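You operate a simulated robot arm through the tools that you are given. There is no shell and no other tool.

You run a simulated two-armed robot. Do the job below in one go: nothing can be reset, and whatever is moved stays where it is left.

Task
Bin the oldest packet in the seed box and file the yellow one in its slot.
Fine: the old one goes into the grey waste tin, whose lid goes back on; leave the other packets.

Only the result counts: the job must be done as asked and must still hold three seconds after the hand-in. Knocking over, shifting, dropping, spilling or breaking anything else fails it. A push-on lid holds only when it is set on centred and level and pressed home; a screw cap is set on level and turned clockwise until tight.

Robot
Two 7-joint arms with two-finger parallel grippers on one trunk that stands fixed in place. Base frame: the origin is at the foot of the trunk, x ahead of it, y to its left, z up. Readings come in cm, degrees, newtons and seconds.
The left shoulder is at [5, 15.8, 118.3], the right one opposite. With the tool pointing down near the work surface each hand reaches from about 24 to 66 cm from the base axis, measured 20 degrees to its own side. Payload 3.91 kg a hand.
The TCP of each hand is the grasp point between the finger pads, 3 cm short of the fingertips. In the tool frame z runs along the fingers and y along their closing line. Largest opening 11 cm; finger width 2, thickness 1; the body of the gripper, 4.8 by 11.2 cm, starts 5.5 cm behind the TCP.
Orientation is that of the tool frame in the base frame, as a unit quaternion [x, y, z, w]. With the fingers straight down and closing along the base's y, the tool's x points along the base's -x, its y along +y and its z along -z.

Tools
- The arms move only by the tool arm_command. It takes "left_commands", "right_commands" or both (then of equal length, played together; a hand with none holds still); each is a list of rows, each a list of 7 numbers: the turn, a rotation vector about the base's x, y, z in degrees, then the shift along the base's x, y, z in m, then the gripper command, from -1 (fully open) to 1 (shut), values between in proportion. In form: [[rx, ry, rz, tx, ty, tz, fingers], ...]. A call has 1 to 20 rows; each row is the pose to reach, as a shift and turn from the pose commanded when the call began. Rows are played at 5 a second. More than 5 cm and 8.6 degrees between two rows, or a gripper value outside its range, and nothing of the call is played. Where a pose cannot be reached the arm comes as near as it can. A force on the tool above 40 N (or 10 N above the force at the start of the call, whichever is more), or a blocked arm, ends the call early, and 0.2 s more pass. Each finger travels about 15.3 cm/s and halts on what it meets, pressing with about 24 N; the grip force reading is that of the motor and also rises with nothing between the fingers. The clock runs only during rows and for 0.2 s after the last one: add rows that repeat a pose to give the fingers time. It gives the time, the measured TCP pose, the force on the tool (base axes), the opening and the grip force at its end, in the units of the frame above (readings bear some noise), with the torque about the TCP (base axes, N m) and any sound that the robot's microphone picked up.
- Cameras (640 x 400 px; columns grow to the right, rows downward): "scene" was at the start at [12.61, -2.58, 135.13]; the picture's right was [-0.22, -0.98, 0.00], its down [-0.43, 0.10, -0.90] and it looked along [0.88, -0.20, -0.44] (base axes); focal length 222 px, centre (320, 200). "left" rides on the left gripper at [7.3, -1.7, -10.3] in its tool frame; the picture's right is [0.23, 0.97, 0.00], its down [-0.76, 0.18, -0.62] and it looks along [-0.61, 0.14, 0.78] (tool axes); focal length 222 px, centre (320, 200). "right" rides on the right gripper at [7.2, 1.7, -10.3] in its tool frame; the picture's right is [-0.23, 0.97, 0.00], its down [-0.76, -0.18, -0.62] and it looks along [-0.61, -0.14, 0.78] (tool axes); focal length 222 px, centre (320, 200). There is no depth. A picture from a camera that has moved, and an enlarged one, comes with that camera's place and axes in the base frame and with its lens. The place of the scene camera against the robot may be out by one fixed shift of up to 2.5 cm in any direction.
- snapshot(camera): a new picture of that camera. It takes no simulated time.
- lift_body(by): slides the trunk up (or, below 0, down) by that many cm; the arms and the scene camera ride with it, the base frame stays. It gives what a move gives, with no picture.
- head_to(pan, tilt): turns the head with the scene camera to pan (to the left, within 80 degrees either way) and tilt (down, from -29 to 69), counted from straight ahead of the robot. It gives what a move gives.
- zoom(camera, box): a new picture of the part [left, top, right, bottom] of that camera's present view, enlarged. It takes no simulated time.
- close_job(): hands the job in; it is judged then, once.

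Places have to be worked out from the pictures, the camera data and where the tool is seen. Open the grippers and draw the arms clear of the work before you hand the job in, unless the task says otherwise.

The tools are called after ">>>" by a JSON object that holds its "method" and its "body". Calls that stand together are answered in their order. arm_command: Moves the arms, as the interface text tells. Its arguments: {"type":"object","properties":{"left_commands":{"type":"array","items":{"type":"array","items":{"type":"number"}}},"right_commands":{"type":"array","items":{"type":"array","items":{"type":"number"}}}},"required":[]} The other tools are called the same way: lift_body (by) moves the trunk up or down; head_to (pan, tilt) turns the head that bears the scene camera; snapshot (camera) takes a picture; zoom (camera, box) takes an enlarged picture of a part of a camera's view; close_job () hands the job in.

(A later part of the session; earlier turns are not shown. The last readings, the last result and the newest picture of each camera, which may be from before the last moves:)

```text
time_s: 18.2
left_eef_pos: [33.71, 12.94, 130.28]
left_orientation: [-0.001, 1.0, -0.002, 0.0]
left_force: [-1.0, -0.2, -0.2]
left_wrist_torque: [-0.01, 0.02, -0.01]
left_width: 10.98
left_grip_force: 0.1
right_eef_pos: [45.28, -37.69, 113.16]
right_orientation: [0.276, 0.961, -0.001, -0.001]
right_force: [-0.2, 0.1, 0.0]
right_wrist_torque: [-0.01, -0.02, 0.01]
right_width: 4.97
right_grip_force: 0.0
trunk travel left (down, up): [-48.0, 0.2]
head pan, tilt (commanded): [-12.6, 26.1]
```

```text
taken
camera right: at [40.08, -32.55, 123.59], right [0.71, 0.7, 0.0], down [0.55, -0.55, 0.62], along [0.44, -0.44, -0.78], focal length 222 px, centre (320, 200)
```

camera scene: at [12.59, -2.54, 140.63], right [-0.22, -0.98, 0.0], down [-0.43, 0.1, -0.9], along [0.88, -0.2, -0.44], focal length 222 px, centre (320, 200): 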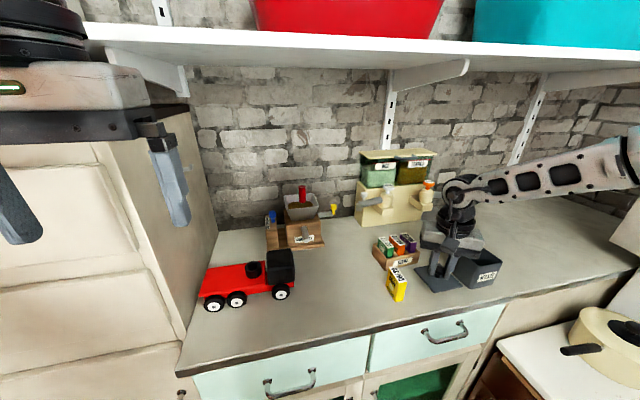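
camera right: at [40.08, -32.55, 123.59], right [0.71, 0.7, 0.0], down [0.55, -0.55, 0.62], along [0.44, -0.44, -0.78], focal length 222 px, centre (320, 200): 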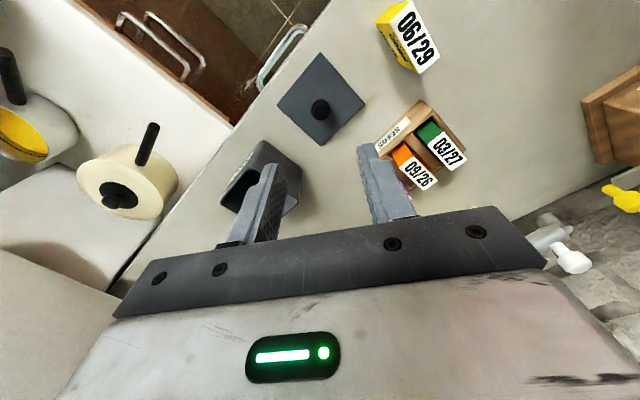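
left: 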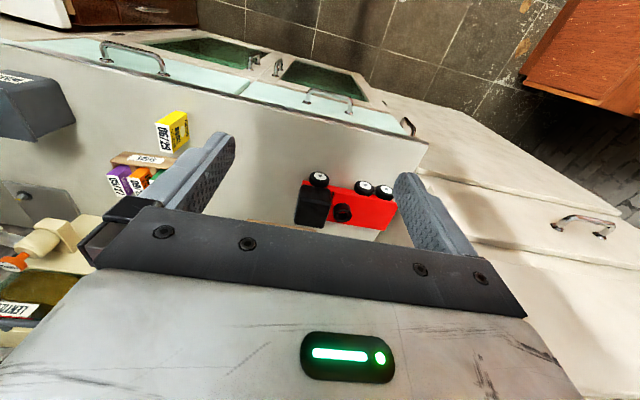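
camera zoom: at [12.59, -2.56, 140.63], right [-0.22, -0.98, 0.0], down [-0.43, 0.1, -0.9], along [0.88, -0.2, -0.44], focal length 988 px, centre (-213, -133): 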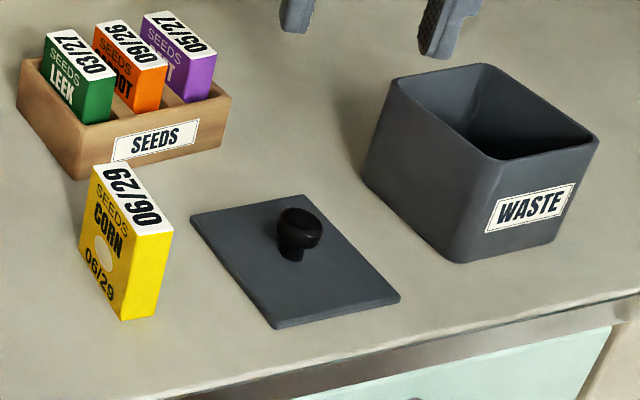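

The lid sits safely on the counter and the tin is open and empty. I now turn the hand to −86° so its fingers close along the packets' long side, and move above the orange packet.

>>> {"method": "arm_command", "body": {"right_commands": [[0, 0, -8, 0.01, 0.002, 0.01, -0.45], [0, 0, -16, 0.025, 0.005, 0.015, -0.45], [0, 0, -24, 0.045, 0.01, 0.015, -0.45], [0, 0, -32, 0.065, 0.015, 0.015, -0.45], [0, 0, -40, 0.085, 0.02, 0.015, -0.45], [0, 0, -48, 0.105, 0.027, 0.01, -0.45], [0, 0, -54.1, 0.1275, 0.0335, 0.005, -0.45], [0, 0, -54.1, 0.1275, 0.0335, 0.0, -0.45], [0, 0, -54.1, 0.1275, 0.0335, 0.0, -0.45]]}}

>>> {"method": "snapshot", "body": {"camera": "right"}}

>>> {"method": "snapshot", "body": {"camera": "scene"}}

```text
time_s: 20.2
left_eef_pos: [33.74, 12.91, 130.19]
left_orientation: [-0.001, 1.0, -0.001, 0.0]
left_force: [0.5, -0.6, 0.5]
left_wrist_torque: [0.04, 0.01, -0.02]
left_width: 11.03
left_grip_force: 0.1
right_eef_pos: [57.76, -34.69, 112.89]
right_orientation: [0.684, 0.73, 0.001, 0.001]
right_force: [-0.6, -0.3, -0.2]
right_wrist_torque: [0.0, 0.0, -0.02]
right_width: 7.97
right_grip_force: 0.1
right hand out of reach, approached as far as the arm can: row 7, 8, 9
trunk travel left (down, up): [-48.0, 0.2]
head pan, tilt (commanded): [-12.6, 26.1]
```

```text
taken
camera right: at [59.02, -27.28, 123.28], right [0.99, -0.16, 0.0], down [-0.13, -0.77, 0.62], along [-0.1, -0.62, -0.78], focal length 222 px, centre (320, 200)
```

right: 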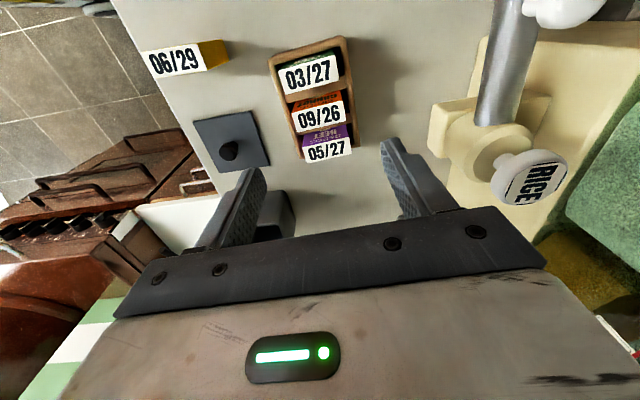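

```text
taken
camera scene: at [12.62, -2.58, 140.62], right [-0.22, -0.98, 0.0], down [-0.43, 0.1, -0.9], along [0.88, -0.2, -0.44], focal length 222 px, centre (320, 200)
```

scene: 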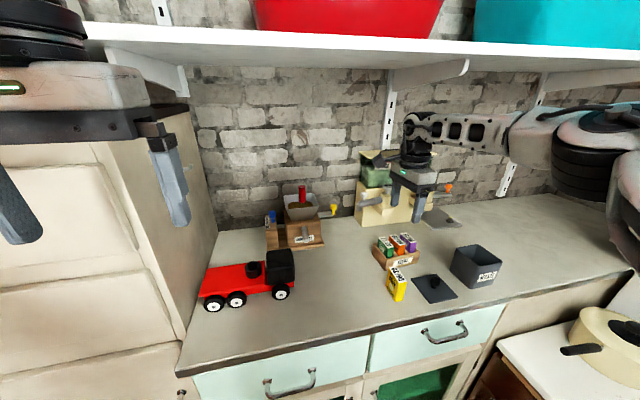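

I've reached the spot above orange within a few millimetres. I zoom to measure the packet positions from this viewpoint.

>>> {"method": "zoom", "body": {"camera": "right", "box": [262, 30, 374, 170]}}

>>> {"method": "zoom", "body": {"camera": "right", "box": [264, 80, 374, 165]}}

>>> {"method": "zoom", "body": {"camera": "scene", "box": [360, 160, 450, 280]}}

```text
2.86 times, centred on (318, 100) of right
camera zoom: at [59.02, -27.28, 123.28], right [0.99, -0.16, 0.0], down [-0.13, -0.77, 0.62], along [-0.1, -0.62, -0.78], focal length 635 px, centre (326, 486)
```

zoom: 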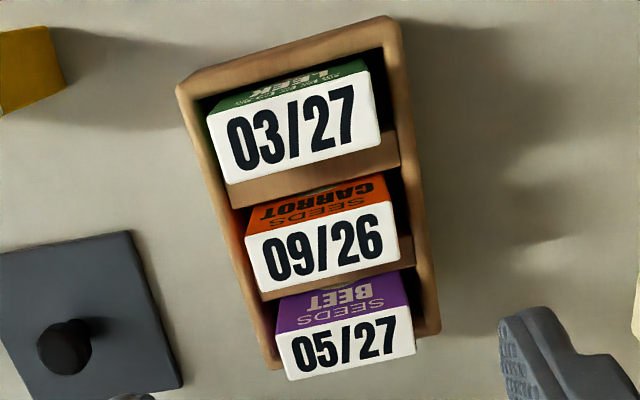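

```text
4.71 times, centred on (319, 122) of right
camera zoom: at [59.02, -27.28, 123.28], right [0.99, -0.16, 0.0], down [-0.13, -0.77, 0.62], along [-0.1, -0.62, -0.78], focal length 1045 px, centre (325, 565)
```

zoom: 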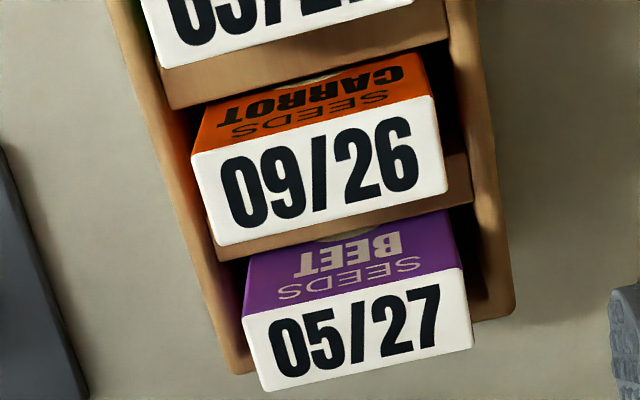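

```text
3.33 times, centred on (405, 220) of scene
camera zoom: at [12.62, -2.58, 140.62], right [-0.22, -0.98, 0.0], down [-0.43, 0.1, -0.9], along [0.88, -0.2, -0.44], focal length 741 px, centre (37, 133)
```

zoom: 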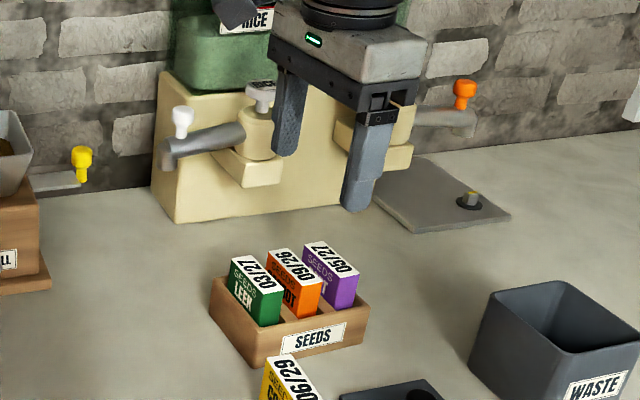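

Orange's top centre reads about (57.75, -34.35, 101.5), i.e. 0.3 cm toward +y from the TCP. I shift and descend to just above the packet tops, then check.

>>> {"method": "arm_command", "body": {"right_commands": [[0, 0, 0, 0, 0.003, 0, -0.45], [0, 0, 0, 0, 0.003, -0.03, -0.45], [0, 0, 0, 0, 0.003, -0.055, -0.45], [0, 0, 0, 0, 0.003, -0.077, -0.45], [0, 0, 0, 0, 0.003, -0.077, -0.45]]}}

>>> {"method": "snapshot", "body": {"camera": "right"}}

>>> {"method": "zoom", "body": {"camera": "right", "box": [220, 60, 420, 230]}}

>>> {"method": "zoom", "body": {"camera": "scene", "box": [360, 200, 440, 280]}}

```text
time_s: 21.4
left_eef_pos: [33.8, 12.76, 130.27]
left_orientation: [-0.001, 1.0, -0.001, 0.0]
left_force: [-0.2, -0.4, 0.0]
left_wrist_torque: [0.02, 0.01, 0.01]
left_width: 10.99
left_grip_force: 0.0
right_eef_pos: [56.55, -34.5, 105.54]
right_orientation: [0.683, 0.73, 0.001, 0.001]
right_force: [0.1, 0.6, -0.2]
right_wrist_torque: [-0.05, 0.0, 0.0]
right_width: 7.99
right_grip_force: 0.0
right hand out of reach, approached as far as the arm can: row 3, 4, 5
trunk travel left (down, up): [-48.0, 0.2]
head pan, tilt (commanded): [-12.6, 26.1]
```

```text
taken
camera right: at [57.79, -27.16, 115.95], right [0.99, -0.16, 0.0], down [-0.13, -0.77, 0.62], along [-0.1, -0.61, -0.78], focal length 222 px, centre (320, 200)
```

right: 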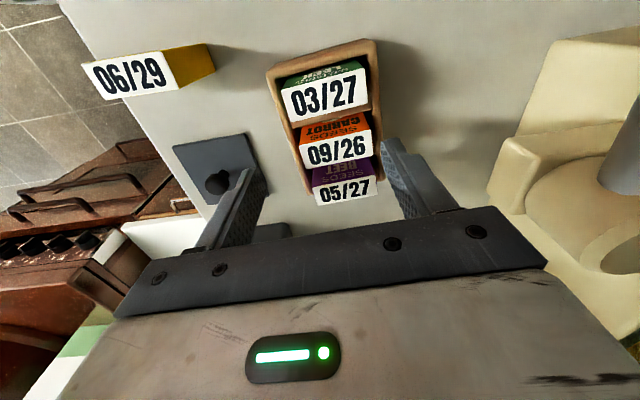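

```text
2.35 times, centred on (320, 145) of right
camera zoom: at [57.79, -27.16, 115.95], right [0.99, -0.16, 0.0], down [-0.13, -0.77, 0.62], along [-0.1, -0.61, -0.78], focal length 523 px, centre (320, 329)
```

zoom: 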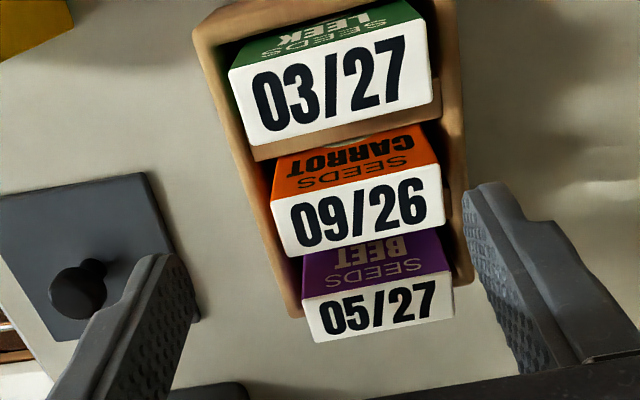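

```text
5.00 times, centred on (400, 240) of scene
camera zoom: at [12.6, -2.57, 140.63], right [-0.22, -0.98, 0.0], down [-0.43, 0.1, -0.9], along [0.88, -0.2, -0.44], focal length 1112 px, centre (-80, 0)
```

zoom: 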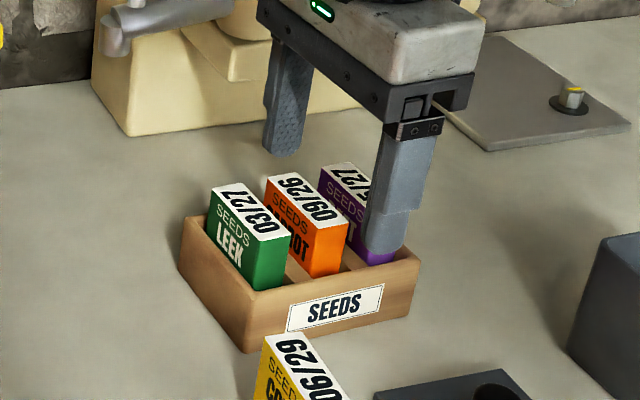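

Going lower at this trunk height costs reach (x dropped to 56.6): the shoulder is now too high. I raise the hand back up to find the height relation at which the orange spot is reached, so the trunk can do the lowering.

>>> {"method": "arm_command", "body": {"right_commands": [[0, 0, 0, 0, 0, 0.04, -0.45], [0, 0, 0, 0.006, 0.001, 0.075, -0.45], [0, 0, 0, 0.012, 0.0015, 0.11, -0.45], [0, 0, 0, 0.012, 0.0015, 0.125, -0.45], [0, 0, 0, 0.012, 0.0015, 0.125, -0.45]]}}

>>> {"method": "snapshot", "body": {"camera": "scene"}}

```text
time_s: 22.6
left_eef_pos: [33.79, 12.98, 130.29]
left_orientation: [-0.001, 1.0, -0.001, 0.0]
left_force: [0.2, -0.5, 0.0]
left_wrist_torque: [0.03, -0.04, -0.02]
left_width: 10.97
left_grip_force: 0.1
right_eef_pos: [57.39, -34.5, 117.98]
right_orientation: [0.684, 0.729, -0.001, -0.001]
right_force: [0.0, 0.3, -0.6]
right_wrist_torque: [-0.02, 0.03, -0.02]
right_width: 7.99
right_grip_force: 0.2
trunk travel left (down, up): [-48.0, 0.2]
head pan, tilt (commanded): [-12.6, 26.1]
```

```text
taken
camera scene: at [12.61, -2.58, 140.62], right [-0.22, -0.98, 0.0], down [-0.43, 0.1, -0.9], along [0.88, -0.2, -0.44], focal length 222 px, centre (320, 200)
```

scene: 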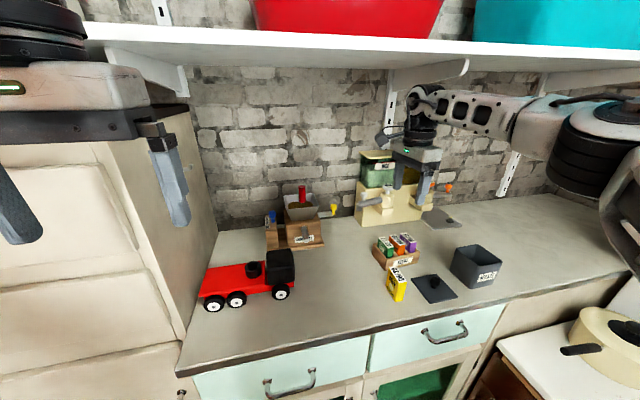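

Reached fully here. I shift the last few millimetres to over the orange centre and confirm it stays within reach.

>>> {"method": "arm_command", "body": {"right_commands": [[0, 0, 0, 0.0036, 0.0015, 0, -0.45], [0, 0, 0, 0.0036, 0.0015, 0, -0.45], [0, 0, 0, 0.0036, 0.0015, 0, -0.45]]}}

>>> {"method": "head_to", "body": {"pan": -45, "tilt": 20}}

>>> {"method": "snapshot", "body": {"camera": "scene"}}

```text
time_s: 23.4
left_eef_pos: [33.75, 12.92, 130.19]
left_orientation: [-0.001, 1.0, -0.002, -0.001]
left_force: [0.0, 0.2, 0.7]
left_wrist_torque: [0.0, 0.02, -0.02]
left_width: 11.01
left_grip_force: 0.1
right_eef_pos: [57.62, -34.38, 117.97]
right_orientation: [0.683, 0.73, 0.0, 0.001]
right_force: [0.5, -0.3, -0.7]
right_wrist_torque: [-0.02, 0.06, -0.04]
right_width: 8.01
right_grip_force: 0.1
right hand out of reach, approached as far as the arm can: row 1, 2, 3
trunk travel left (down, up): [-48.0, 0.2]
head pan, tilt (commanded): [-12.6, 26.1]
```

```text
time_s: 24.3
left_eef_pos: [33.72, 12.89, 130.23]
left_orientation: [-0.001, 1.0, -0.001, 0.0]
left_force: [-0.4, -0.2, 0.5]
left_wrist_torque: [-0.02, -0.02, -0.03]
left_width: 11.02
left_grip_force: 0.1
right_eef_pos: [57.6, -34.34, 118.09]
right_orientation: [0.684, 0.73, 0.001, 0.0]
right_force: [-0.7, -0.9, -0.8]
right_wrist_torque: [-0.03, -0.02, 0.05]
right_width: 7.99
right_grip_force: 0.1
trunk travel left (down, up): [-48.0, 0.2]
head pan, tilt (commanded): [-45.0, 20.0]
```

```text
taken
camera scene: at [10.24, -7.15, 141.61], right [-0.71, -0.71, 0.0], down [-0.24, 0.24, -0.94], along [0.67, -0.66, -0.34], focal length 222 px, centre (320, 200)
```

scene: 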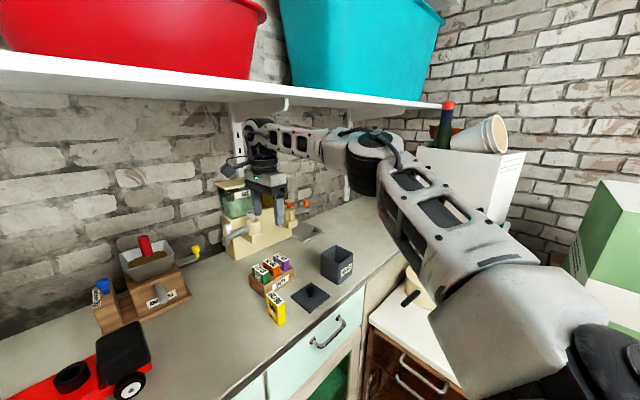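

The right elbow is well above the tin, so lowering the trunk looks safe on this side. I check the left arm's surroundings before moving the trunk.

>>> {"method": "head_to", "body": {"pan": 55, "tilt": 25}}

>>> {"method": "snapshot", "body": {"camera": "scene"}}

>>> {"method": "snapshot", "body": {"camera": "left"}}

```text
time_s: 26.1
left_eef_pos: [33.78, 12.96, 130.19]
left_orientation: [-0.001, 1.0, -0.001, -0.001]
left_force: [-0.7, 1.1, -0.2]
left_wrist_torque: [0.01, 0.02, 0.03]
left_width: 11.01
left_grip_force: 0.0
right_eef_pos: [57.67, -34.39, 118.08]
right_orientation: [0.683, 0.73, 0.0, 0.001]
right_force: [-0.5, 0.1, -0.6]
right_wrist_torque: [0.03, 0.01, 0.02]
right_width: 7.96
right_grip_force: 0.0
trunk travel left (down, up): [-48.0, 0.2]
head pan, tilt (commanded): [55.0, 25.0]
```

```text
taken
camera scene: at [8.94, 6.97, 140.8], right [0.82, -0.57, 0.0], down [-0.24, -0.35, -0.91], along [0.52, 0.74, -0.42], focal length 222 px, centre (320, 200)
```

scene: 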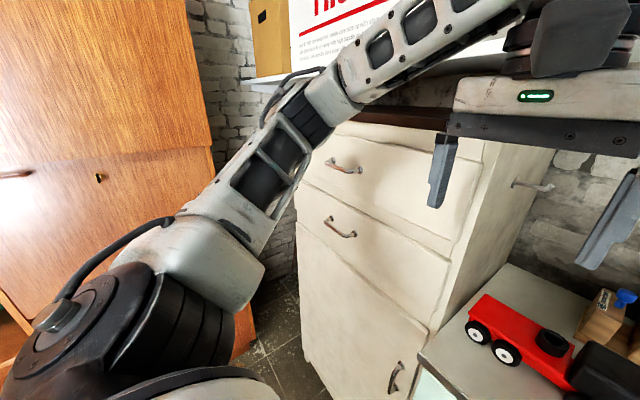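

```text
taken
camera left: at [26.33, 11.24, 140.54], right [-0.23, 0.97, 0.0], down [0.76, 0.18, 0.62], along [0.61, 0.14, -0.78], focal length 222 px, centre (320, 200)
```

left: 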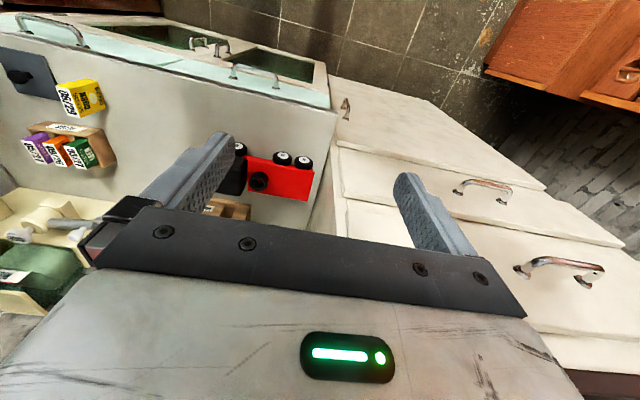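

The left elbow hangs just in front of the cabinet, so I draw the left hand back and a bit right for more clearance before lowering the trunk.

>>> {"method": "arm_command", "body": {"left_commands": [[0, 0, 0, -0.03, -0.01, 0, -1], [0, 0, 0, -0.06, -0.02, 0, -1], [0, 0, 0, -0.06, -0.02, 0, -1]]}}

>>> {"method": "snapshot", "body": {"camera": "scene"}}

```text
time_s: 26.9
left_eef_pos: [27.58, 10.69, 130.33]
left_orientation: [-0.002, 1.0, -0.001, 0.0]
left_force: [-0.1, 0.1, 0.3]
left_wrist_torque: [0.04, -0.01, 0.02]
left_width: 11.03
left_grip_force: 0.1
right_eef_pos: [57.6, -34.38, 118.05]
right_orientation: [0.684, 0.73, 0.001, -0.001]
right_force: [-0.6, 0.0, 0.6]
right_wrist_torque: [0.02, 0.0, 0.01]
right_width: 7.98
right_grip_force: 0.0
trunk travel left (down, up): [-48.0, 0.2]
head pan, tilt (commanded): [55.0, 25.0]
```

```text
taken
camera scene: at [8.94, 6.99, 140.8], right [0.82, -0.57, 0.0], down [-0.24, -0.35, -0.91], along [0.52, 0.74, -0.42], focal length 222 px, centre (320, 200)
```

scene: 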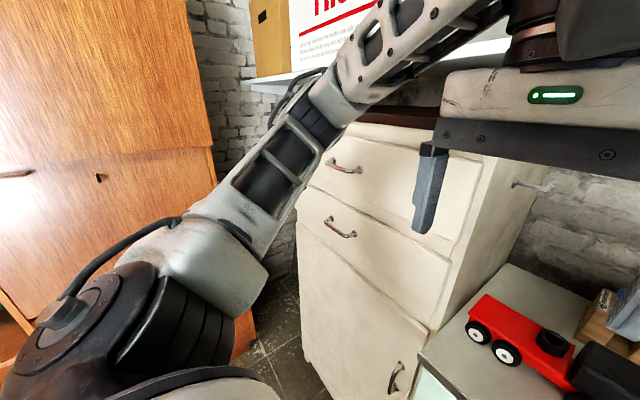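

The left elbow is around x ≈ 25, well in front of the cabinet. I lower the trunk 8 cm and look from the scene camera at the workplace.

>>> {"method": "lift_body", "body": {"by": -8}}

>>> {"method": "head_to", "body": {"pan": -20, "tilt": 26}}

>>> {"method": "snapshot", "body": {"camera": "scene"}}

>>> {"method": "snapshot", "body": {"camera": "right"}}

>>> {"method": "zoom", "body": {"camera": "right", "box": [250, 60, 390, 200]}}

```text
time_s: 28.1
left_eef_pos: [27.69, 10.8, 122.4]
left_orientation: [0.0, 1.0, -0.001, -0.001]
left_force: [-0.5, -0.3, -0.2]
left_wrist_torque: [0.02, -0.03, -0.01]
left_width: 11.02
left_grip_force: 0.0
right_eef_pos: [57.58, -34.36, 110.04]
right_orientation: [0.684, 0.73, 0.0, 0.0]
right_force: [0.2, 0.1, 0.2]
right_wrist_torque: [0.0, -0.03, 0.02]
right_width: 7.97
right_grip_force: 0.0
trunk travel left (down, up): [-40.0, 8.2]
head pan, tilt (commanded): [55.0, 25.0]
```

```text
time_s: 29.5
left_eef_pos: [27.61, 10.78, 122.28]
left_orientation: [-0.001, 1.0, 0.0, 0.0]
left_force: [-0.4, 0.1, -0.3]
left_wrist_torque: [-0.02, 0.01, -0.03]
left_width: 11.01
left_grip_force: 0.1
right_eef_pos: [57.51, -34.45, 110.02]
right_orientation: [0.683, 0.73, 0.001, 0.001]
right_force: [0.2, -0.6, 0.3]
right_wrist_torque: [0.03, -0.06, -0.01]
right_width: 7.97
right_grip_force: 0.0
trunk travel left (down, up): [-40.0, 8.2]
head pan, tilt (commanded): [-20.0, 26.0]
```

```text
taken
camera scene: at [12.28, -3.7, 132.64], right [-0.34, -0.94, 0.0], down [-0.41, 0.15, -0.9], along [0.84, -0.31, -0.44], focal length 222 px, centre (320, 200)
```

scene: 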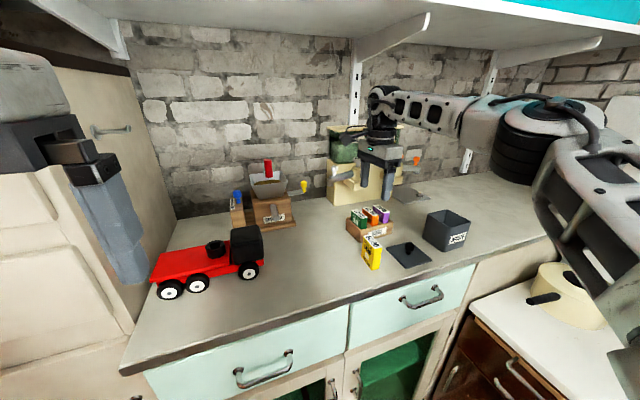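

```text
taken
camera right: at [58.74, -27.06, 120.42], right [0.99, -0.16, 0.0], down [-0.13, -0.77, 0.62], along [-0.1, -0.62, -0.78], focal length 222 px, centre (320, 200)
```

right: 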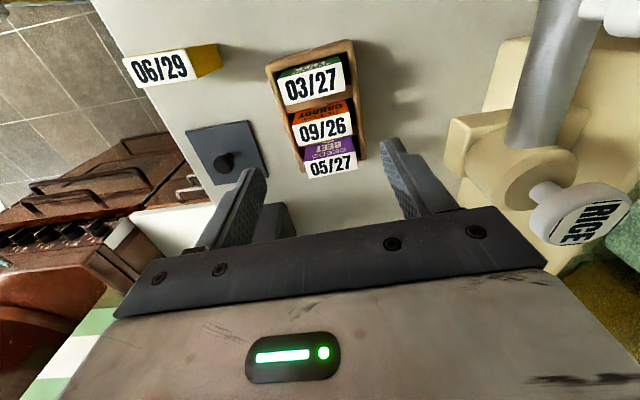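

```text
2.86 times, centred on (320, 130) of right
camera zoom: at [58.74, -27.06, 120.42], right [0.99, -0.16, 0.0], down [-0.13, -0.77, 0.62], along [-0.1, -0.62, -0.78], focal length 635 px, centre (320, 400)
```

zoom: 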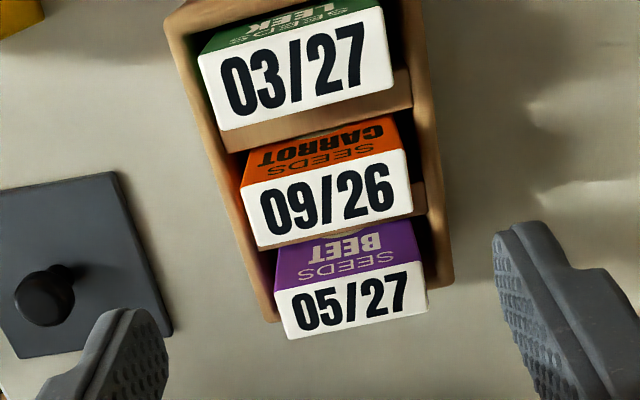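

TCP is within 0.2 cm of the orange centre. I lower the trunk another 5.6 cm so the fingertips come level with the packet top, and check.

>>> {"method": "lift_body", "body": {"by": -5.6}}

>>> {"method": "zoom", "body": {"camera": "right", "box": [200, 60, 440, 230]}}

>>> {"method": "zoom", "body": {"camera": "scene", "box": [330, 170, 430, 260]}}

```text
time_s: 30.5
left_eef_pos: [27.65, 10.82, 116.68]
left_orientation: [-0.001, 1.0, -0.001, -0.001]
left_force: [-0.6, 0.2, 0.6]
left_wrist_torque: [-0.01, 0.02, 0.01]
left_width: 11.0
left_grip_force: 0.0
right_eef_pos: [57.54, -34.39, 104.35]
right_orientation: [0.684, 0.73, 0.001, 0.0]
right_force: [0.4, 0.1, -0.4]
right_wrist_torque: [0.04, 0.01, 0.02]
right_width: 8.0
right_grip_force: 0.1
trunk travel left (down, up): [-34.4, 13.8]
head pan, tilt (commanded): [-20.0, 26.0]
```

```text
2.35 times, centred on (320, 145) of right
camera zoom: at [58.72, -27.05, 114.84], right [0.99, -0.16, 0.0], down [-0.13, -0.77, 0.62], along [-0.1, -0.62, -0.78], focal length 523 px, centre (320, 329)
```

zoom: 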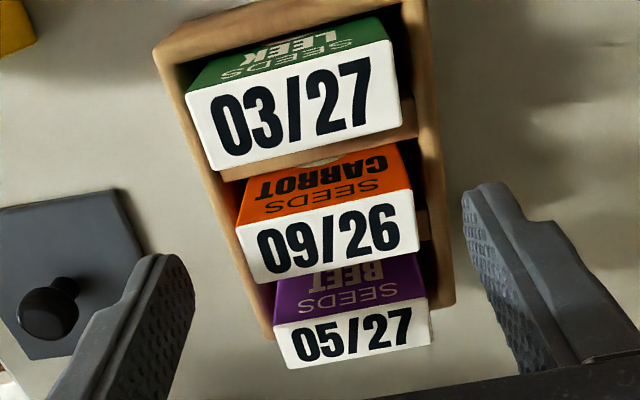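

```text
4.44 times, centred on (380, 215) of scene
camera zoom: at [12.26, -3.71, 127.05], right [-0.34, -0.94, 0.0], down [-0.41, 0.15, -0.9], along [0.84, -0.31, -0.44], focal length 988 px, centre (53, 133)
```

zoom: 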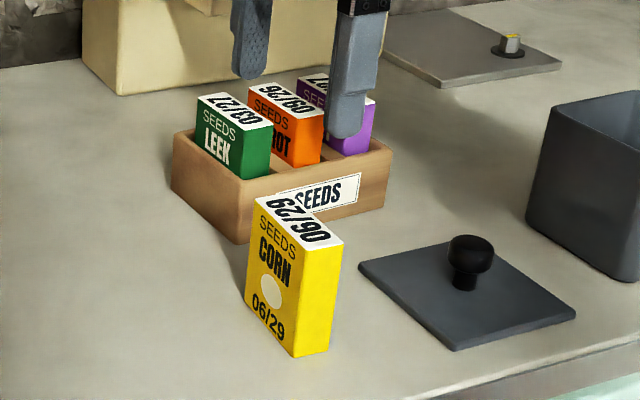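

To be sure of the sideways alignment I compare both cameras at higher magnification before going between the neighbours.

>>> {"method": "zoom", "body": {"camera": "scene", "box": [360, 180, 424, 220]}}

>>> {"method": "zoom", "body": {"camera": "right", "box": [290, 120, 400, 200]}}

>>> {"method": "zoom", "body": {"camera": "left", "box": [0, 60, 120, 180]}}

```text
10.00 times, centred on (392, 200) of scene
camera zoom: at [12.26, -3.71, 127.05], right [-0.34, -0.94, 0.0], down [-0.41, 0.15, -0.9], along [0.84, -0.31, -0.44], focal length 2223 px, centre (-400, 200)
```

zoom: 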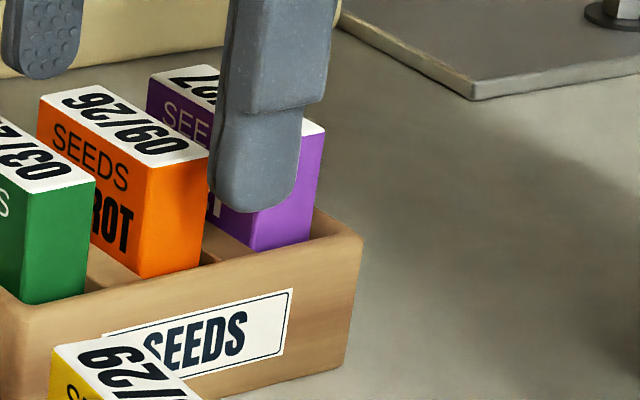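

```text
5.00 times, centred on (345, 160) of right
camera zoom: at [58.72, -27.05, 114.84], right [0.99, -0.16, 0.0], down [-0.13, -0.77, 0.62], along [-0.1, -0.62, -0.78], focal length 1111 px, centre (195, 400)
```

zoom: 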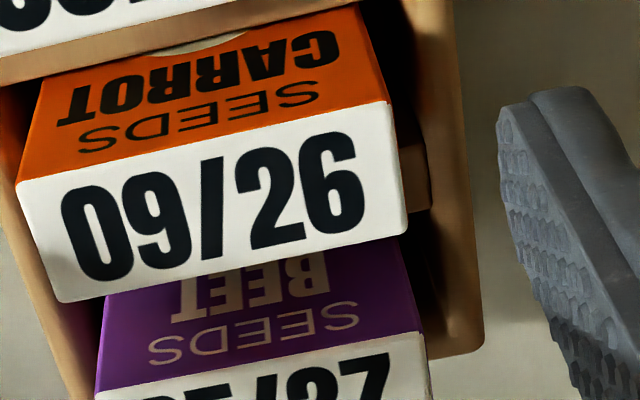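

```text
3.33 times, centred on (60, 120) of left
camera zoom: at [20.2, 9.09, 126.98], right [-0.23, 0.97, 0.0], down [0.76, 0.18, 0.62], along [0.61, 0.14, -0.78], focal length 740 px, centre (1187, 467)
```

zoom: 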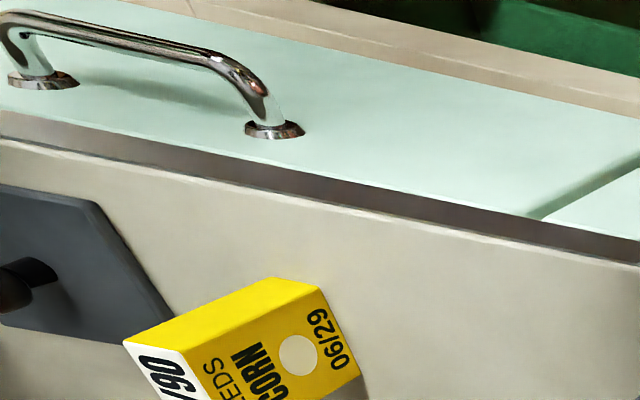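

The right camera (whose finger model matches within 0.05 cm) puts orange about 0.2 cm further to +y. I shift by 0.25 cm, then lower the trunk the last 1.9 cm to grasp height.

>>> {"method": "arm_command", "body": {"right_commands": [[0, 0, 0, 0, 0.0025, 0, -0.45], [0, 0, 0, 0, 0.0025, 0, -0.45]]}}

>>> {"method": "lift_body", "body": {"by": -1.9}}

>>> {"method": "zoom", "body": {"camera": "scene", "box": [356, 180, 436, 230]}}

>>> {"method": "zoom", "body": {"camera": "right", "box": [220, 80, 420, 230]}}

```text
time_s: 31.1
left_eef_pos: [27.7, 10.73, 116.59]
left_orientation: [-0.001, 1.0, -0.001, -0.001]
left_force: [0.1, -0.5, -0.8]
left_wrist_torque: [-0.03, -0.03, -0.02]
left_width: 10.97
left_grip_force: 0.0
right_eef_pos: [57.58, -34.17, 104.48]
right_orientation: [0.684, 0.73, 0.001, 0.001]
right_force: [0.2, -0.1, -0.2]
right_wrist_torque: [-0.01, 0.01, 0.0]
right_width: 7.96
right_grip_force: 0.1
trunk travel left (down, up): [-34.4, 13.8]
head pan, tilt (commanded): [-20.0, 26.0]
```

```text
time_s: 31.8
left_eef_pos: [27.71, 10.7, 114.87]
left_orientation: [-0.001, 1.0, -0.001, -0.001]
left_force: [-0.1, -0.2, -0.8]
left_wrist_torque: [-0.02, 0.0, 0.01]
left_width: 11.0
left_grip_force: 0.1
right_eef_pos: [57.52, -34.21, 102.5]
right_orientation: [0.683, 0.73, 0.0, 0.0]
right_force: [0.0, 0.5, -0.3]
right_wrist_torque: [-0.02, 0.01, -0.02]
right_width: 7.95
right_grip_force: 0.0
trunk travel left (down, up): [-32.5, 15.7]
head pan, tilt (commanded): [-20.0, 26.0]
```

```text
8.00 times, centred on (396, 205) of scene
camera zoom: at [12.26, -3.71, 125.14], right [-0.34, -0.94, 0.0], down [-0.41, 0.15, -0.9], along [0.84, -0.31, -0.44], focal length 1778 px, centre (-288, 160)
```

zoom: 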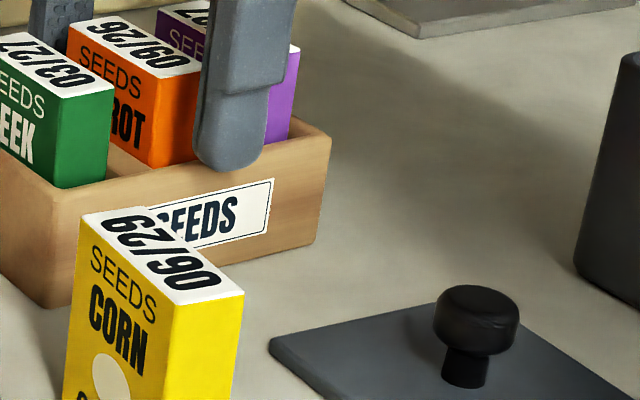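

```text
2.67 times, centred on (320, 155) of right
camera zoom: at [58.7, -26.85, 112.91], right [0.99, -0.16, 0.0], down [-0.13, -0.77, 0.62], along [-0.1, -0.62, -0.78], focal length 592 px, centre (320, 320)
```

zoom: 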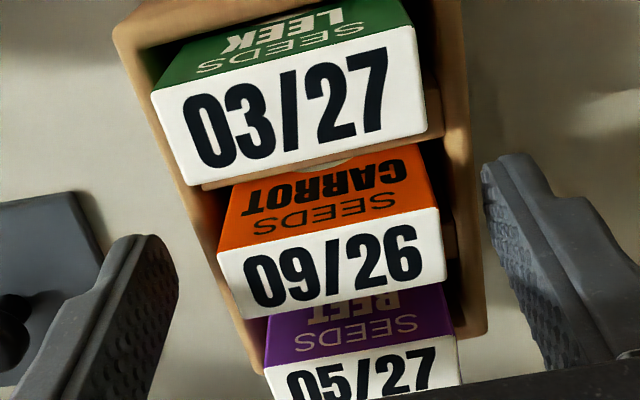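

Fingertips at z ≈ 99.5 are just above the box rim (~99.0) with the packet's top 2 cm between them. I close on the orange packet.

>>> {"method": "arm_command", "body": {"right_commands": [[0, 0, 0, 0, 0, 0, -0.2], [0, 0, 0, 0, 0, 0, 0.0], [0, 0, 0, 0, 0, 0, 0.1], [0, 0, 0, 0, 0, 0, 0.4], [0, 0, 0, 0, 0, 0, 0.4], [0, 0, 0, 0, 0, 0, 0.4]]}}

>>> {"method": "zoom", "body": {"camera": "scene", "box": [356, 180, 436, 230]}}

>>> {"method": "zoom", "body": {"camera": "right", "box": [220, 80, 420, 230]}}

```text
time_s: 33.2
left_eef_pos: [27.59, 10.83, 114.9]
left_orientation: [0.0, 1.0, -0.001, 0.0]
left_force: [0.4, 0.4, 0.0]
left_wrist_torque: [0.01, -0.01, 0.0]
left_width: 11.0
left_grip_force: 0.0
right_eef_pos: [57.66, -34.25, 102.58]
right_orientation: [0.683, 0.73, 0.0, 0.0]
right_force: [0.0, 1.2, 0.1]
right_wrist_torque: [0.02, 0.0, -0.01]
right_width: 4.87
right_grip_force: 23.5
trunk travel left (down, up): [-32.5, 15.7]
head pan, tilt (commanded): [-20.0, 26.0]
```

```text
8.00 times, centred on (396, 205) of scene
camera zoom: at [12.28, -3.71, 125.14], right [-0.34, -0.94, 0.0], down [-0.41, 0.15, -0.9], along [0.84, -0.31, -0.44], focal length 1778 px, centre (-288, 160)
```

zoom: 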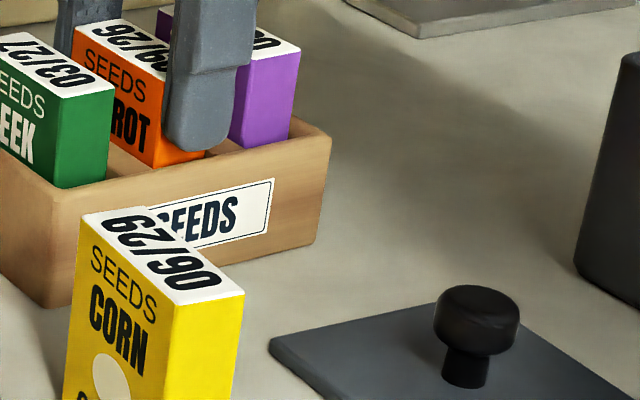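

```text
2.67 times, centred on (320, 155) of right
camera zoom: at [58.72, -26.85, 112.9], right [0.99, -0.16, 0.0], down [-0.13, -0.77, 0.62], along [-0.1, -0.62, -0.78], focal length 592 px, centre (320, 320)
```

zoom: 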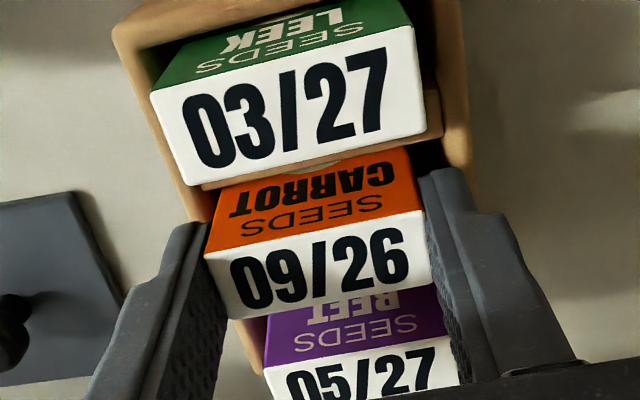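

Gripped (4.87 cm, 23.5 N), packet aligned with the fingers. I lift it straight up with the trunk, first a little to check.

>>> {"method": "lift_body", "body": {"by": 2.5}}

>>> {"method": "zoom", "body": {"camera": "scene", "box": [356, 180, 436, 230]}}

```text
time_s: 33.9
left_eef_pos: [27.62, 10.86, 117.38]
left_orientation: [-0.001, 1.0, 0.0, 0.0]
left_force: [-0.1, 0.0, 0.4]
left_wrist_torque: [-0.01, 0.0, -0.01]
left_width: 11.0
left_grip_force: 0.1
right_eef_pos: [57.63, -34.15, 105.0]
right_orientation: [0.684, 0.73, 0.0, 0.001]
right_force: [0.2, 1.8, 0.1]
right_wrist_torque: [0.0, 0.01, -0.02]
right_width: 4.85
right_grip_force: 23.9
trunk travel left (down, up): [-35.0, 13.2]
head pan, tilt (commanded): [-20.0, 26.0]
```

```text
8.00 times, centred on (396, 205) of scene
camera zoom: at [12.3, -3.72, 127.64], right [-0.34, -0.94, 0.0], down [-0.41, 0.15, -0.9], along [0.84, -0.31, -0.44], focal length 1778 px, centre (-288, 160)
```

zoom: 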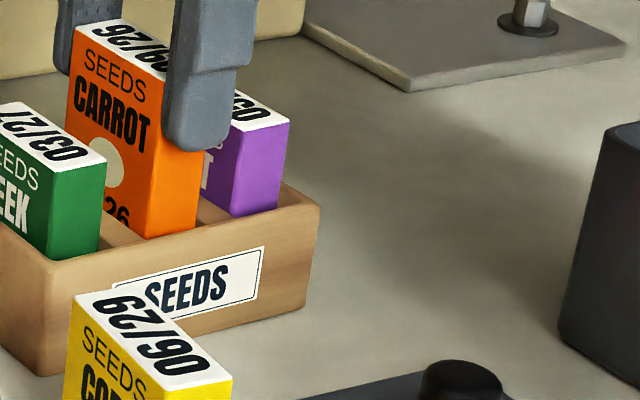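

The orange packet rises with the hand; the box stays put. I continue lifting 10 cm.

>>> {"method": "lift_body", "body": {"by": 10}}

>>> {"method": "snapshot", "body": {"camera": "scene"}}

>>> {"method": "zoom", "body": {"camera": "scene", "box": [330, 190, 490, 310]}}

>>> {"method": "snapshot", "body": {"camera": "right"}}

```text
time_s: 35.2
left_eef_pos: [27.77, 10.78, 127.42]
left_orientation: [-0.001, 1.0, -0.001, 0.0]
left_force: [-0.4, 0.2, -0.1]
left_wrist_torque: [0.04, 0.02, 0.02]
left_width: 11.02
left_grip_force: 0.0
right_eef_pos: [57.54, -34.18, 114.97]
right_orientation: [0.683, 0.73, 0.0, 0.001]
right_force: [0.1, -0.1, 0.2]
right_wrist_torque: [0.0, -0.01, 0.0]
right_width: 4.86
right_grip_force: 24.0
trunk travel left (down, up): [-45.0, 3.2]
head pan, tilt (commanded): [-20.0, 26.0]
```

```text
taken
camera scene: at [12.3, -3.72, 137.64], right [-0.34, -0.94, 0.0], down [-0.41, 0.15, -0.9], along [0.84, -0.31, -0.44], focal length 222 px, centre (320, 200)
```

scene: 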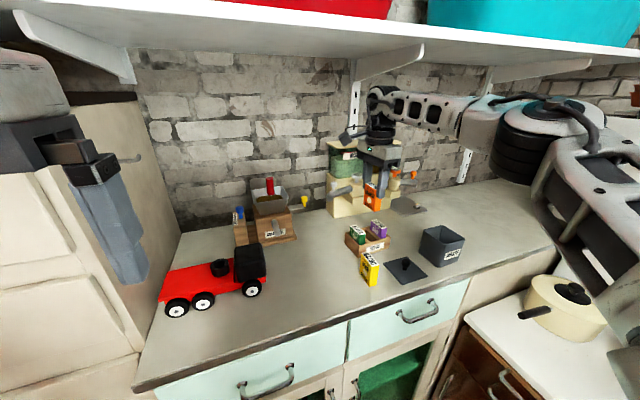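

```text
3.33 times, centred on (410, 250) of scene
camera zoom: at [12.3, -3.72, 137.64], right [-0.34, -0.94, 0.0], down [-0.41, 0.15, -0.9], along [0.84, -0.31, -0.44], focal length 741 px, centre (20, 33)
```

zoom: 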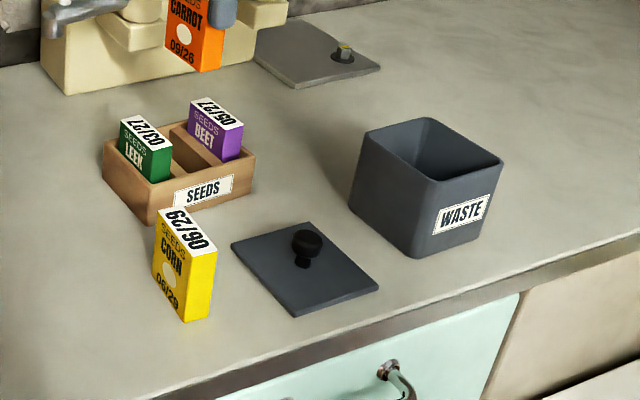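

```text
taken
camera right: at [58.74, -26.86, 125.38], right [0.99, -0.16, 0.0], down [-0.13, -0.77, 0.62], along [-0.1, -0.62, -0.78], focal length 222 px, centre (320, 200)
```

right: 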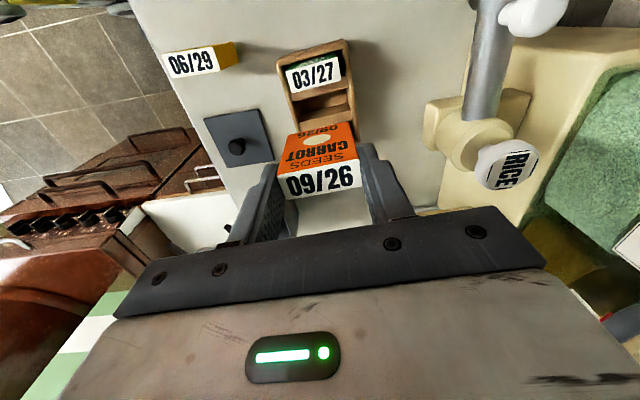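

The orange hangs clear of the box. I carry it over the open tin at height.

>>> {"method": "arm_command", "body": {"right_commands": [[0, 0, 0, -0.02, -0.03, 0, 0.4], [0, 0, 0, -0.042, -0.062, 0, 0.4], [0, 0, 0, -0.064, -0.094, 0, 0.4], [0, 0, 0, -0.085, -0.126, 0, 0.4], [0, 0, 0, -0.106, -0.158, 0, 0.4], [0, 0, 0, -0.106, -0.158, 0, 0.4]]}}

>>> {"method": "snapshot", "body": {"camera": "right"}}

>>> {"method": "zoom", "body": {"camera": "scene", "box": [380, 150, 500, 290]}}

```text
time_s: 36.6
left_eef_pos: [27.72, 10.91, 127.29]
left_orientation: [-0.001, 1.0, 0.0, 0.001]
left_force: [-1.0, -0.4, 0.9]
left_wrist_torque: [-0.01, 0.01, -0.03]
left_width: 11.0
left_grip_force: 0.1
right_eef_pos: [47.1, -50.11, 115.19]
right_orientation: [0.683, 0.731, 0.001, 0.001]
right_force: [0.9, 0.3, -0.1]
right_wrist_torque: [0.0, 0.04, 0.02]
right_width: 4.88
right_grip_force: 24.2
trunk travel left (down, up): [-45.0, 3.2]
head pan, tilt (commanded): [-20.0, 26.0]
```

```text
taken
camera right: at [48.23, -42.65, 125.6], right [0.99, -0.16, 0.0], down [-0.13, -0.77, 0.62], along [-0.1, -0.62, -0.78], focal length 222 px, centre (320, 200)
```

right: 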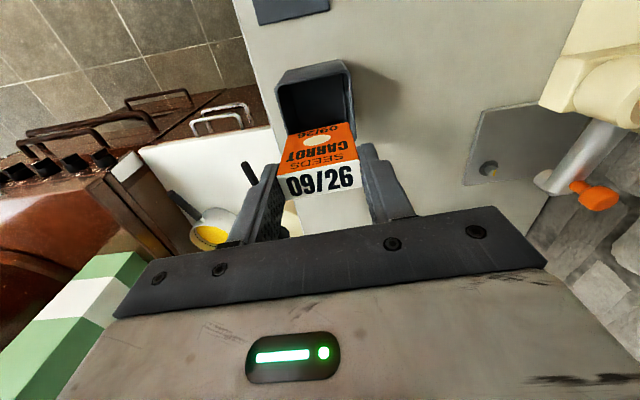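

```text
2.86 times, centred on (440, 220) of scene
camera zoom: at [12.3, -3.69, 137.64], right [-0.34, -0.94, 0.0], down [-0.41, 0.15, -0.9], along [0.84, -0.31, -0.44], focal length 635 px, centre (-23, 143)
```

zoom: 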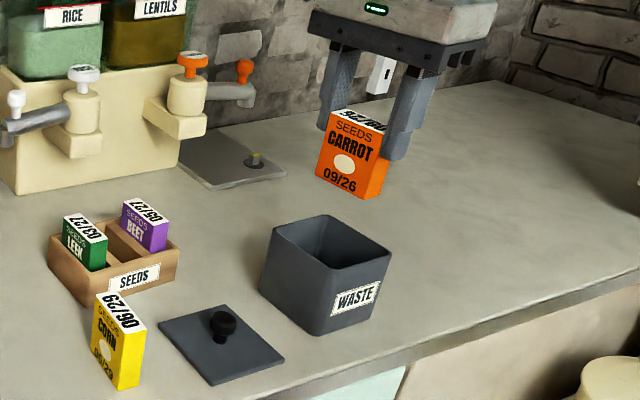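

I zoom on the tin rim to check its centre against the packet.

>>> {"method": "zoom", "body": {"camera": "right", "box": [250, 40, 390, 200]}}

>>> {"method": "zoom", "body": {"camera": "scene", "box": [420, 210, 490, 270]}}

```text
2.50 times, centred on (320, 120) of right
camera zoom: at [48.23, -42.65, 125.6], right [0.99, -0.16, 0.0], down [-0.13, -0.77, 0.62], along [-0.1, -0.62, -0.78], focal length 555 px, centre (320, 400)
```

zoom: 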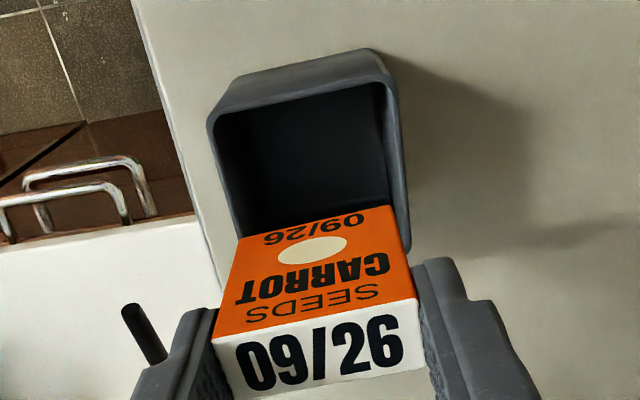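

```text
6.67 times, centred on (455, 240) of scene
camera zoom: at [12.3, -3.69, 137.64], right [-0.34, -0.94, 0.0], down [-0.41, 0.15, -0.9], along [0.84, -0.31, -0.44], focal length 1482 px, centre (-580, -67)
```

zoom: 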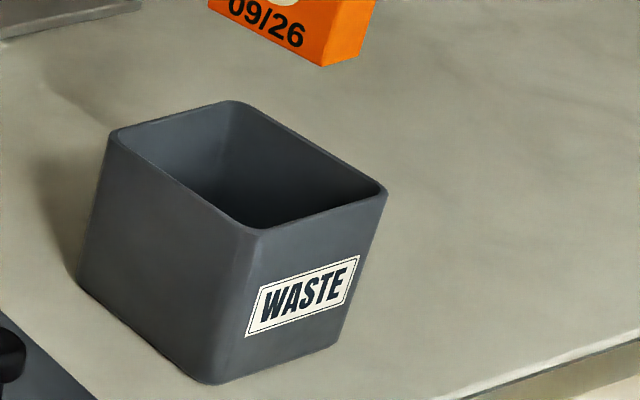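

The tin rim spans about x 43.2–50.3, centre (46.75, -50.05). I centre the packet and lower it until the fingertips are just above the rim.

>>> {"method": "arm_command", "body": {"right_commands": [[0, 0, 0, -0.003, 0.0005, -0.02, 0.4], [0, 0, 0, -0.003, 0.0005, -0.045, 0.4], [0, 0, 0, -0.003, 0.0005, -0.065, 0.4], [0, 0, 0, -0.003, 0.0005, -0.08, 0.4], [0, 0, 0, -0.003, 0.0005, -0.092, 0.4], [0, 0, 0, -0.003, 0.0005, -0.092, 0.4]]}}

>>> {"method": "zoom", "body": {"camera": "right", "box": [220, 80, 420, 230]}}

>>> {"method": "zoom", "body": {"camera": "scene", "box": [410, 190, 490, 270]}}

```text
time_s: 38.0
left_eef_pos: [27.53, 10.81, 127.36]
left_orientation: [-0.002, 1.0, -0.002, 0.0]
left_force: [-0.2, 0.3, 1.0]
left_wrist_torque: [0.02, 0.02, -0.01]
left_width: 11.01
left_grip_force: 0.0
right_eef_pos: [46.71, -49.73, 105.6]
right_orientation: [0.684, 0.73, 0.001, 0.0]
right_force: [0.3, 0.8, -1.0]
right_wrist_torque: [-0.01, -0.01, 0.01]
right_width: 4.86
right_grip_force: 24.1
trunk travel left (down, up): [-45.0, 3.2]
head pan, tilt (commanded): [-20.0, 26.0]
```

```text
2.67 times, centred on (320, 155) of right
camera zoom: at [47.81, -42.59, 116.1], right [0.99, -0.16, 0.0], down [-0.13, -0.77, 0.62], along [-0.1, -0.61, -0.78], focal length 592 px, centre (320, 320)
```

zoom: 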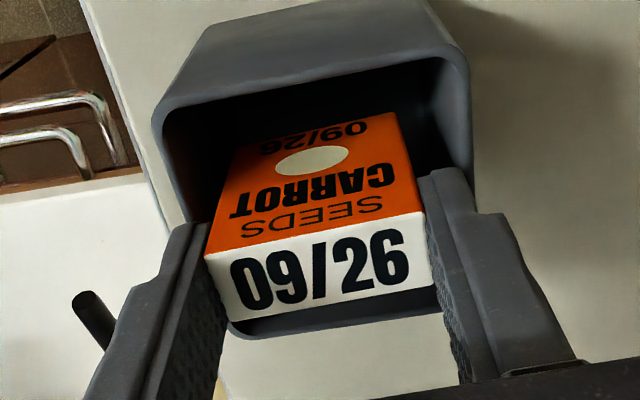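

```text
5.00 times, centred on (450, 230) of scene
camera zoom: at [12.28, -3.71, 137.64], right [-0.34, -0.94, 0.0], down [-0.41, 0.15, -0.9], along [0.84, -0.31, -0.44], focal length 1112 px, centre (-330, 50)
```

zoom: 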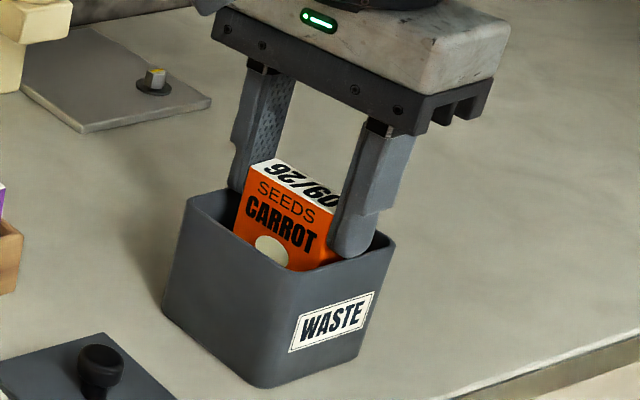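

The packet's lower half is inside the tin with the fingertips just above the rim. I release it.

>>> {"method": "arm_command", "body": {"right_commands": [[0, 0, 0, 0, 0, 0, 0.0], [0, 0, 0, 0, 0, 0, -0.3], [0, 0, 0, 0, 0, 0, -0.3], [0, 0, 0, 0, 0, 0, -0.3], [0, 0, 0, 0, 0, 0.03, -0.3], [0, 0, 0, 0, 0, 0.07, -0.3], [0, 0, 0, 0, 0, 0.1, -0.3], [0, 0, 0, 0, 0, 0.1, -0.3]]}}

>>> {"method": "zoom", "body": {"camera": "right", "box": [220, 40, 420, 210]}}

>>> {"method": "zoom", "body": {"camera": "scene", "box": [350, 190, 490, 310]}}

```text
time_s: 39.8
left_eef_pos: [27.66, 10.67, 127.23]
left_orientation: [0.0, 1.0, -0.001, 0.0]
left_force: [0.9, -0.6, 0.0]
left_wrist_torque: [0.0, 0.02, 0.0]
left_width: 10.99
left_grip_force: 0.1
right_eef_pos: [46.88, -49.84, 115.73]
right_orientation: [0.683, 0.73, 0.001, 0.0]
right_force: [-0.4, 0.8, 0.3]
right_wrist_torque: [0.02, -0.02, 0.0]
right_width: 7.17
right_grip_force: 0.2
trunk travel left (down, up): [-45.0, 3.2]
head pan, tilt (commanded): [-20.0, 26.0]
```

```text
2.35 times, centred on (320, 125) of right
camera zoom: at [47.99, -42.42, 126.09], right [0.99, -0.16, 0.0], down [-0.13, -0.77, 0.62], along [-0.1, -0.61, -0.78], focal length 523 px, centre (320, 376)
```

zoom: 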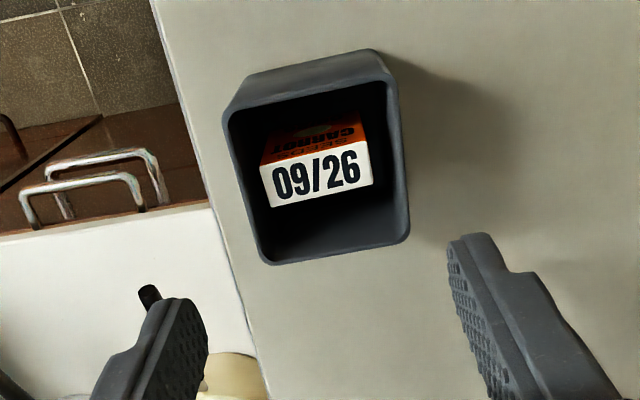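

```text
3.33 times, centred on (420, 250) of scene
camera zoom: at [12.29, -3.73, 137.64], right [-0.34, -0.94, 0.0], down [-0.41, 0.15, -0.9], along [0.84, -0.31, -0.44], focal length 741 px, centre (-13, 33)
```

zoom: 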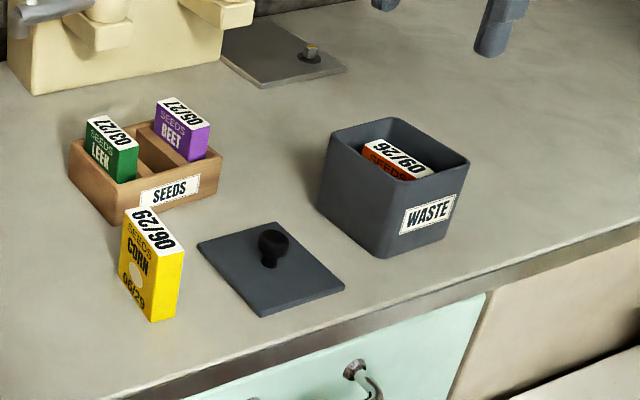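

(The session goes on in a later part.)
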